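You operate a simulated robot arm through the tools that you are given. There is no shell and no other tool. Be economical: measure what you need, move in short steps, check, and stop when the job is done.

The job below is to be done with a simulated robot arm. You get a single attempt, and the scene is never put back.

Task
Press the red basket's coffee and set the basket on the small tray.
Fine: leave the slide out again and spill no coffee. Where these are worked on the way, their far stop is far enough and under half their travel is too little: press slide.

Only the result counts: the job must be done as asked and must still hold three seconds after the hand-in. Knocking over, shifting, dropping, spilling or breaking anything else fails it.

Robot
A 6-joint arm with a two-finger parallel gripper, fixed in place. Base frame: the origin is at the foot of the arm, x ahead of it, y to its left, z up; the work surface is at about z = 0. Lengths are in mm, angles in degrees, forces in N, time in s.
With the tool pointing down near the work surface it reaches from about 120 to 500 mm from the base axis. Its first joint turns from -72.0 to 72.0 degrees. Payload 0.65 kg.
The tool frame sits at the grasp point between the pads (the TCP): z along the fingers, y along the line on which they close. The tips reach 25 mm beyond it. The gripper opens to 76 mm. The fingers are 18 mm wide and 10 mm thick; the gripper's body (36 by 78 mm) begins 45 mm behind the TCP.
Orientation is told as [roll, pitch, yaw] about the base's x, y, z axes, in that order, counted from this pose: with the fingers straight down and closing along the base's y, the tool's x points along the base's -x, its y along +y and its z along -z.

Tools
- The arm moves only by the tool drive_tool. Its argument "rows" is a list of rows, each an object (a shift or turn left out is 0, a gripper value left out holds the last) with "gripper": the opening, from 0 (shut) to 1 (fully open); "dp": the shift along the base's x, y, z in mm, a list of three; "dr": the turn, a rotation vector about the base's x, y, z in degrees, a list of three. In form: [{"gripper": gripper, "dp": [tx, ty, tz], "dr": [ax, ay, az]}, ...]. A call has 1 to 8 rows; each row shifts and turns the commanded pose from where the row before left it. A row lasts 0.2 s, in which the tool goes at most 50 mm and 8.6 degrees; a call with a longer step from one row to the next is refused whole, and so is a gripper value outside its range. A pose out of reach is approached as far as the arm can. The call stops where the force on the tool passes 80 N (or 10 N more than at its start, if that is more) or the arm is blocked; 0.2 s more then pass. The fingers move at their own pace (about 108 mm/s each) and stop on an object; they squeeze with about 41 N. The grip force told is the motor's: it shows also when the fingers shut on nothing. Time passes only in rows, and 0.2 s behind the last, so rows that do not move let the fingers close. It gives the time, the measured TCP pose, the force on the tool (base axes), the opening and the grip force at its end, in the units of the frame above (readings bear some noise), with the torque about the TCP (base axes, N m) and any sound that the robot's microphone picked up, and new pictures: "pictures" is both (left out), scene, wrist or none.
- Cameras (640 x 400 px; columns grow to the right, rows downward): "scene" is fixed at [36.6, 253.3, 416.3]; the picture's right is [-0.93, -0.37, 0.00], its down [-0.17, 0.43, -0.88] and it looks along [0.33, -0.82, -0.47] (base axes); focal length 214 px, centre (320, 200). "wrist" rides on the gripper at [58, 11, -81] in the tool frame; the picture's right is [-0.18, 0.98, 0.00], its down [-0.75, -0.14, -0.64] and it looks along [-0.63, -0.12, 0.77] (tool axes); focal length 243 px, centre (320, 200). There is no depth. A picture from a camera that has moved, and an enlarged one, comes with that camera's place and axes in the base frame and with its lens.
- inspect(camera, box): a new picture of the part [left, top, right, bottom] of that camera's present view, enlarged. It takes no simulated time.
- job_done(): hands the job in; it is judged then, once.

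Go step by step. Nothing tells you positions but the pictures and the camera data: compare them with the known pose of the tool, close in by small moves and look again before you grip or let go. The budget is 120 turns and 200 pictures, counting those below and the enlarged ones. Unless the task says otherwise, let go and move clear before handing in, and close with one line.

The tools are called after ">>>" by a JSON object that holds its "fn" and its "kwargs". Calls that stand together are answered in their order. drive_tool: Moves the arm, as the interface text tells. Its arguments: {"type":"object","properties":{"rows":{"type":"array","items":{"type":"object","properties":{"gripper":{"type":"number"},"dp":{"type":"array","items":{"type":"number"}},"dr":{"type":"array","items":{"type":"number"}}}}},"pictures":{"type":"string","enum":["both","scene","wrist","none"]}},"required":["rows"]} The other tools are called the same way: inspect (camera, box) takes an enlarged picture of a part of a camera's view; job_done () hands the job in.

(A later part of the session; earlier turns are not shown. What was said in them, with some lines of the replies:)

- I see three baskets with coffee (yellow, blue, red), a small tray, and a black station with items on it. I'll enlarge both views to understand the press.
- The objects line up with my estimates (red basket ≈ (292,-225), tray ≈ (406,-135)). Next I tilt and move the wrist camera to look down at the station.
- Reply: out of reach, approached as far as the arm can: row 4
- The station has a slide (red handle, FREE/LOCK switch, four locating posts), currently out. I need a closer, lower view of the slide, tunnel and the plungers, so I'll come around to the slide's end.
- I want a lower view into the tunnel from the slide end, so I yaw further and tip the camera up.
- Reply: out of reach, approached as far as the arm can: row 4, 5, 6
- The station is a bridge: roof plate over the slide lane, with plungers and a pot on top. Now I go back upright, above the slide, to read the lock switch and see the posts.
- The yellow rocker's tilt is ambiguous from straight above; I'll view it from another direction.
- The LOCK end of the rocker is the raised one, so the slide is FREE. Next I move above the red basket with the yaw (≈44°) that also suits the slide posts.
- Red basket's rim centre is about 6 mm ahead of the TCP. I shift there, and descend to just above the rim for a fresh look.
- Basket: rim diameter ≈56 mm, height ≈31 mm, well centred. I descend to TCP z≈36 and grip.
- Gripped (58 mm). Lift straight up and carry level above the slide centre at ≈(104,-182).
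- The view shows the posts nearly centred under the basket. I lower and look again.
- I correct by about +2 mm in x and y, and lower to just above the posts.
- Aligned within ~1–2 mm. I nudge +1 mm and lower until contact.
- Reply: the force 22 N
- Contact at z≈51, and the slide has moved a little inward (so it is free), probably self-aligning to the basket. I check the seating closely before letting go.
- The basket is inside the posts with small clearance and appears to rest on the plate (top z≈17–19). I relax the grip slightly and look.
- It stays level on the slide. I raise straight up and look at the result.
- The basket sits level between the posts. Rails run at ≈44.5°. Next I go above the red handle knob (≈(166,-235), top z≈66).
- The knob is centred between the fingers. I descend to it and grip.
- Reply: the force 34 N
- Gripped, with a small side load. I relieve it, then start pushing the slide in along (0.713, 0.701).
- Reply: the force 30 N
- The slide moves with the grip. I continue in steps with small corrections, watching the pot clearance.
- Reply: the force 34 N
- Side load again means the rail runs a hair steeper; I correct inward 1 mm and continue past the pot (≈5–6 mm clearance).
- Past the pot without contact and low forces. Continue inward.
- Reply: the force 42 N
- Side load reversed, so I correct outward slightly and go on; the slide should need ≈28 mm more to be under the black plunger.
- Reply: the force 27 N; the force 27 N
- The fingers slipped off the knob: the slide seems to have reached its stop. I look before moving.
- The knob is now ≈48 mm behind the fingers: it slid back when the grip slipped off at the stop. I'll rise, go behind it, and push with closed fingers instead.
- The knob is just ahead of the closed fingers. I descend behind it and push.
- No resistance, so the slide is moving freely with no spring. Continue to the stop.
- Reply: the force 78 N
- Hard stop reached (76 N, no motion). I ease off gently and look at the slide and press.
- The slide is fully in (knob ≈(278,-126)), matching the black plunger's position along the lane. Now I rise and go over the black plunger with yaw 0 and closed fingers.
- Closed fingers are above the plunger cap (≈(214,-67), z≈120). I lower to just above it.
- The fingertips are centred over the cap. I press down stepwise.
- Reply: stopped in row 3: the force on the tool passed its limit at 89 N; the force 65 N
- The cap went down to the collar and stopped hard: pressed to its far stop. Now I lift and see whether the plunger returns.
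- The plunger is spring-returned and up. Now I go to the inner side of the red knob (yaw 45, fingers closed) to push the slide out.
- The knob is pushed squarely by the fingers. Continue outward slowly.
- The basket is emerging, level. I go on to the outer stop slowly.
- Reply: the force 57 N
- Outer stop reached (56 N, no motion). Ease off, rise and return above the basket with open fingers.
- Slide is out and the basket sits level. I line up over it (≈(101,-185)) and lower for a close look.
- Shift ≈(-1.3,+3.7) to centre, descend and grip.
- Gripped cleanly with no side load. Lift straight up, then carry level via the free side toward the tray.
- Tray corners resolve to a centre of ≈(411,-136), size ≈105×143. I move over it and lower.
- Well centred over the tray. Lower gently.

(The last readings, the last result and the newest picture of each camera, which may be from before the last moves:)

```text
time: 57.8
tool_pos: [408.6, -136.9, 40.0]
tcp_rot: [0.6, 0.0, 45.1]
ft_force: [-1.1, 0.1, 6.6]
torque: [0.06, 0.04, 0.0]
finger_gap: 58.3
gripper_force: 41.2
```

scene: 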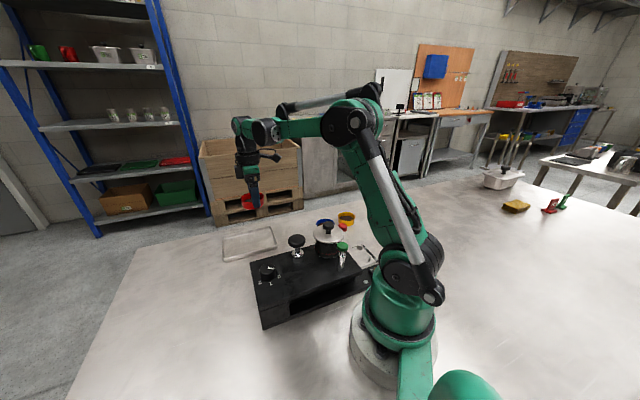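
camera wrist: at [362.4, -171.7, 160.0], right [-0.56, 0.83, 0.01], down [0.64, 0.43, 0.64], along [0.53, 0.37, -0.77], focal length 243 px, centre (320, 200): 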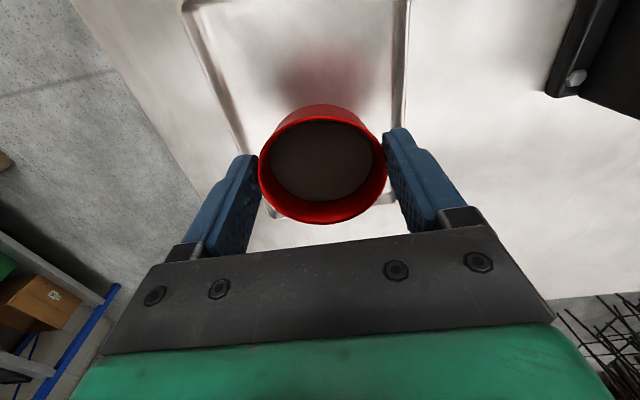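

Contact (≈7 N). Release slowly and rise.

>>> {"fn": "drive_tool", "kwargs": {"rows": [{"dp": [0, 0, -0.5], "gripper": 0.78}, {"gripper": 0.82}, {"gripper": 0.88}, {"gripper": 0.94}, {"dp": [0, 0, 15]}, {"dp": [0, 0, 30]}, {"dp": [0, 0, 40]}, {"dp": [0, 0, 40]}], "pictures": "both"}}

>>> {"fn": "inspect", "kwargs": {"camera": "scene", "box": [210, 190, 400, 320]}}

```text
time: 59.6
tool_pos: [407.4, -137.8, 162.9]
tcp_rot: [0.6, -0.1, 45.0]
ft_force: [-0.5, 0.6, 0.1]
torque: [-0.02, 0.02, -0.01]
finger_gap: 71.1
gripper_force: 0.2
camera wrist: at [361.2, -172.3, 244.1], right [-0.56, 0.83, 0.01], down [0.64, 0.43, 0.64], along [0.53, 0.37, -0.77], focal length 243 px, centre (320, 200)
```

scene: 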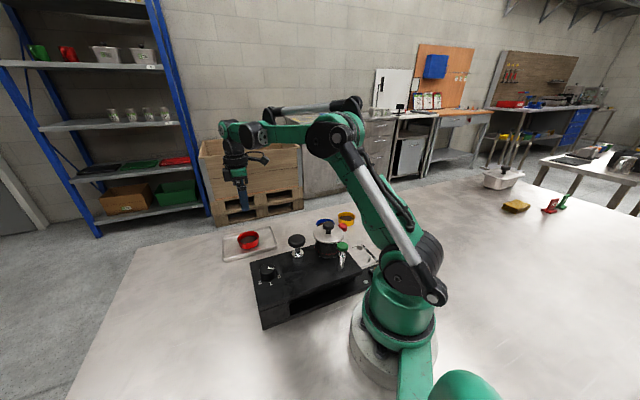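
wrist: 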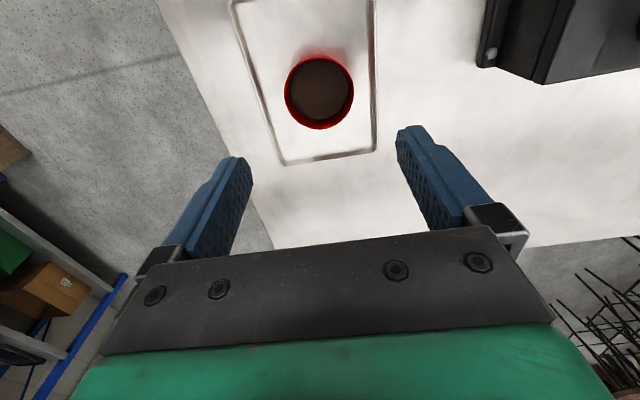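

```text
3.08 times, centred on (305, 255) of scene
camera zoom: at [36.6, 253.3, 416.3], right [-0.93, -0.37, 0.0], down [-0.17, 0.43, -0.88], along [0.33, -0.82, -0.47], focal length 660 px, centre (366, 31)
```

zoom: 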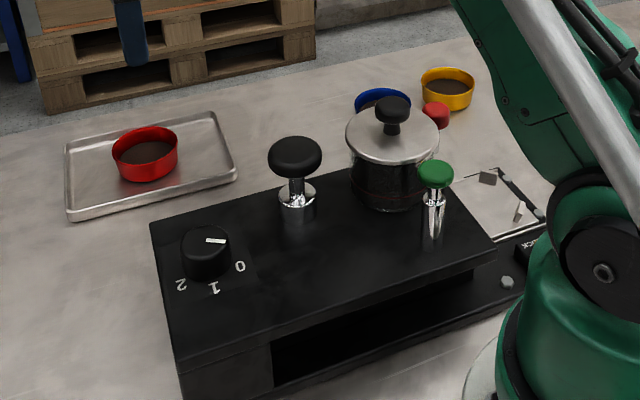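

The basket stands level on the tray, the slide is out, and everything else is in place. One last look at the coffee.

>>> {"fn": "inspect", "kwargs": {"camera": "wrist", "box": [260, 40, 380, 140]}}

>>> {"fn": "inspect", "kwargs": {"camera": "scene", "box": [225, 215, 275, 265]}}

```text
4.00 times, centred on (320, 90) of wrist
camera zoom: at [361.2, -172.3, 244.1], right [-0.56, 0.83, 0.01], down [0.64, 0.43, 0.64], along [0.53, 0.37, -0.77], focal length 970 px, centre (320, 640)
```

zoom: 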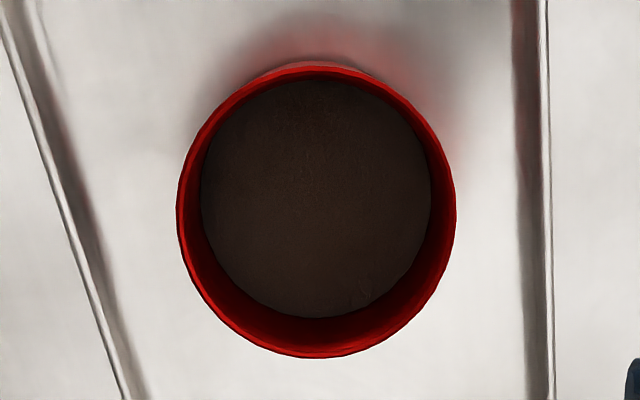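

```text
8.00 times, centred on (250, 240) of scene
camera zoom: at [36.6, 253.3, 416.3], right [-0.93, -0.37, 0.0], down [-0.17, 0.43, -0.88], along [0.33, -0.82, -0.47], focal length 1716 px, centre (880, -120)
```

zoom: 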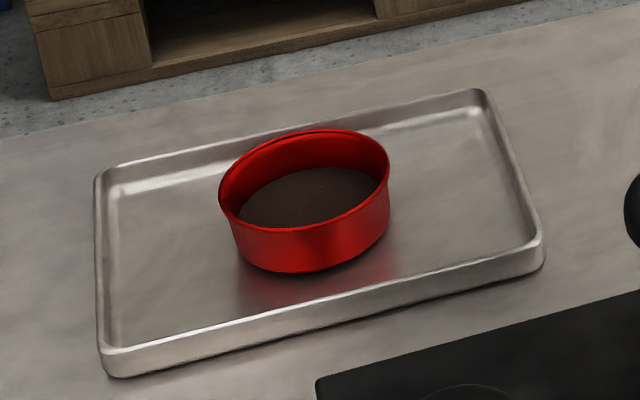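

The coffee sits clearly lower than at the start, so it is pressed, and nothing is spilled. Handing in.

>>> {"fn": "job_done", "kwargs": {}}

```text
The job is handed in.
```

I pressed the red basket's coffee to the plunger's stop and set the basket level on the small tray, with the slide back out at its stop and no coffee spilled that I could see.
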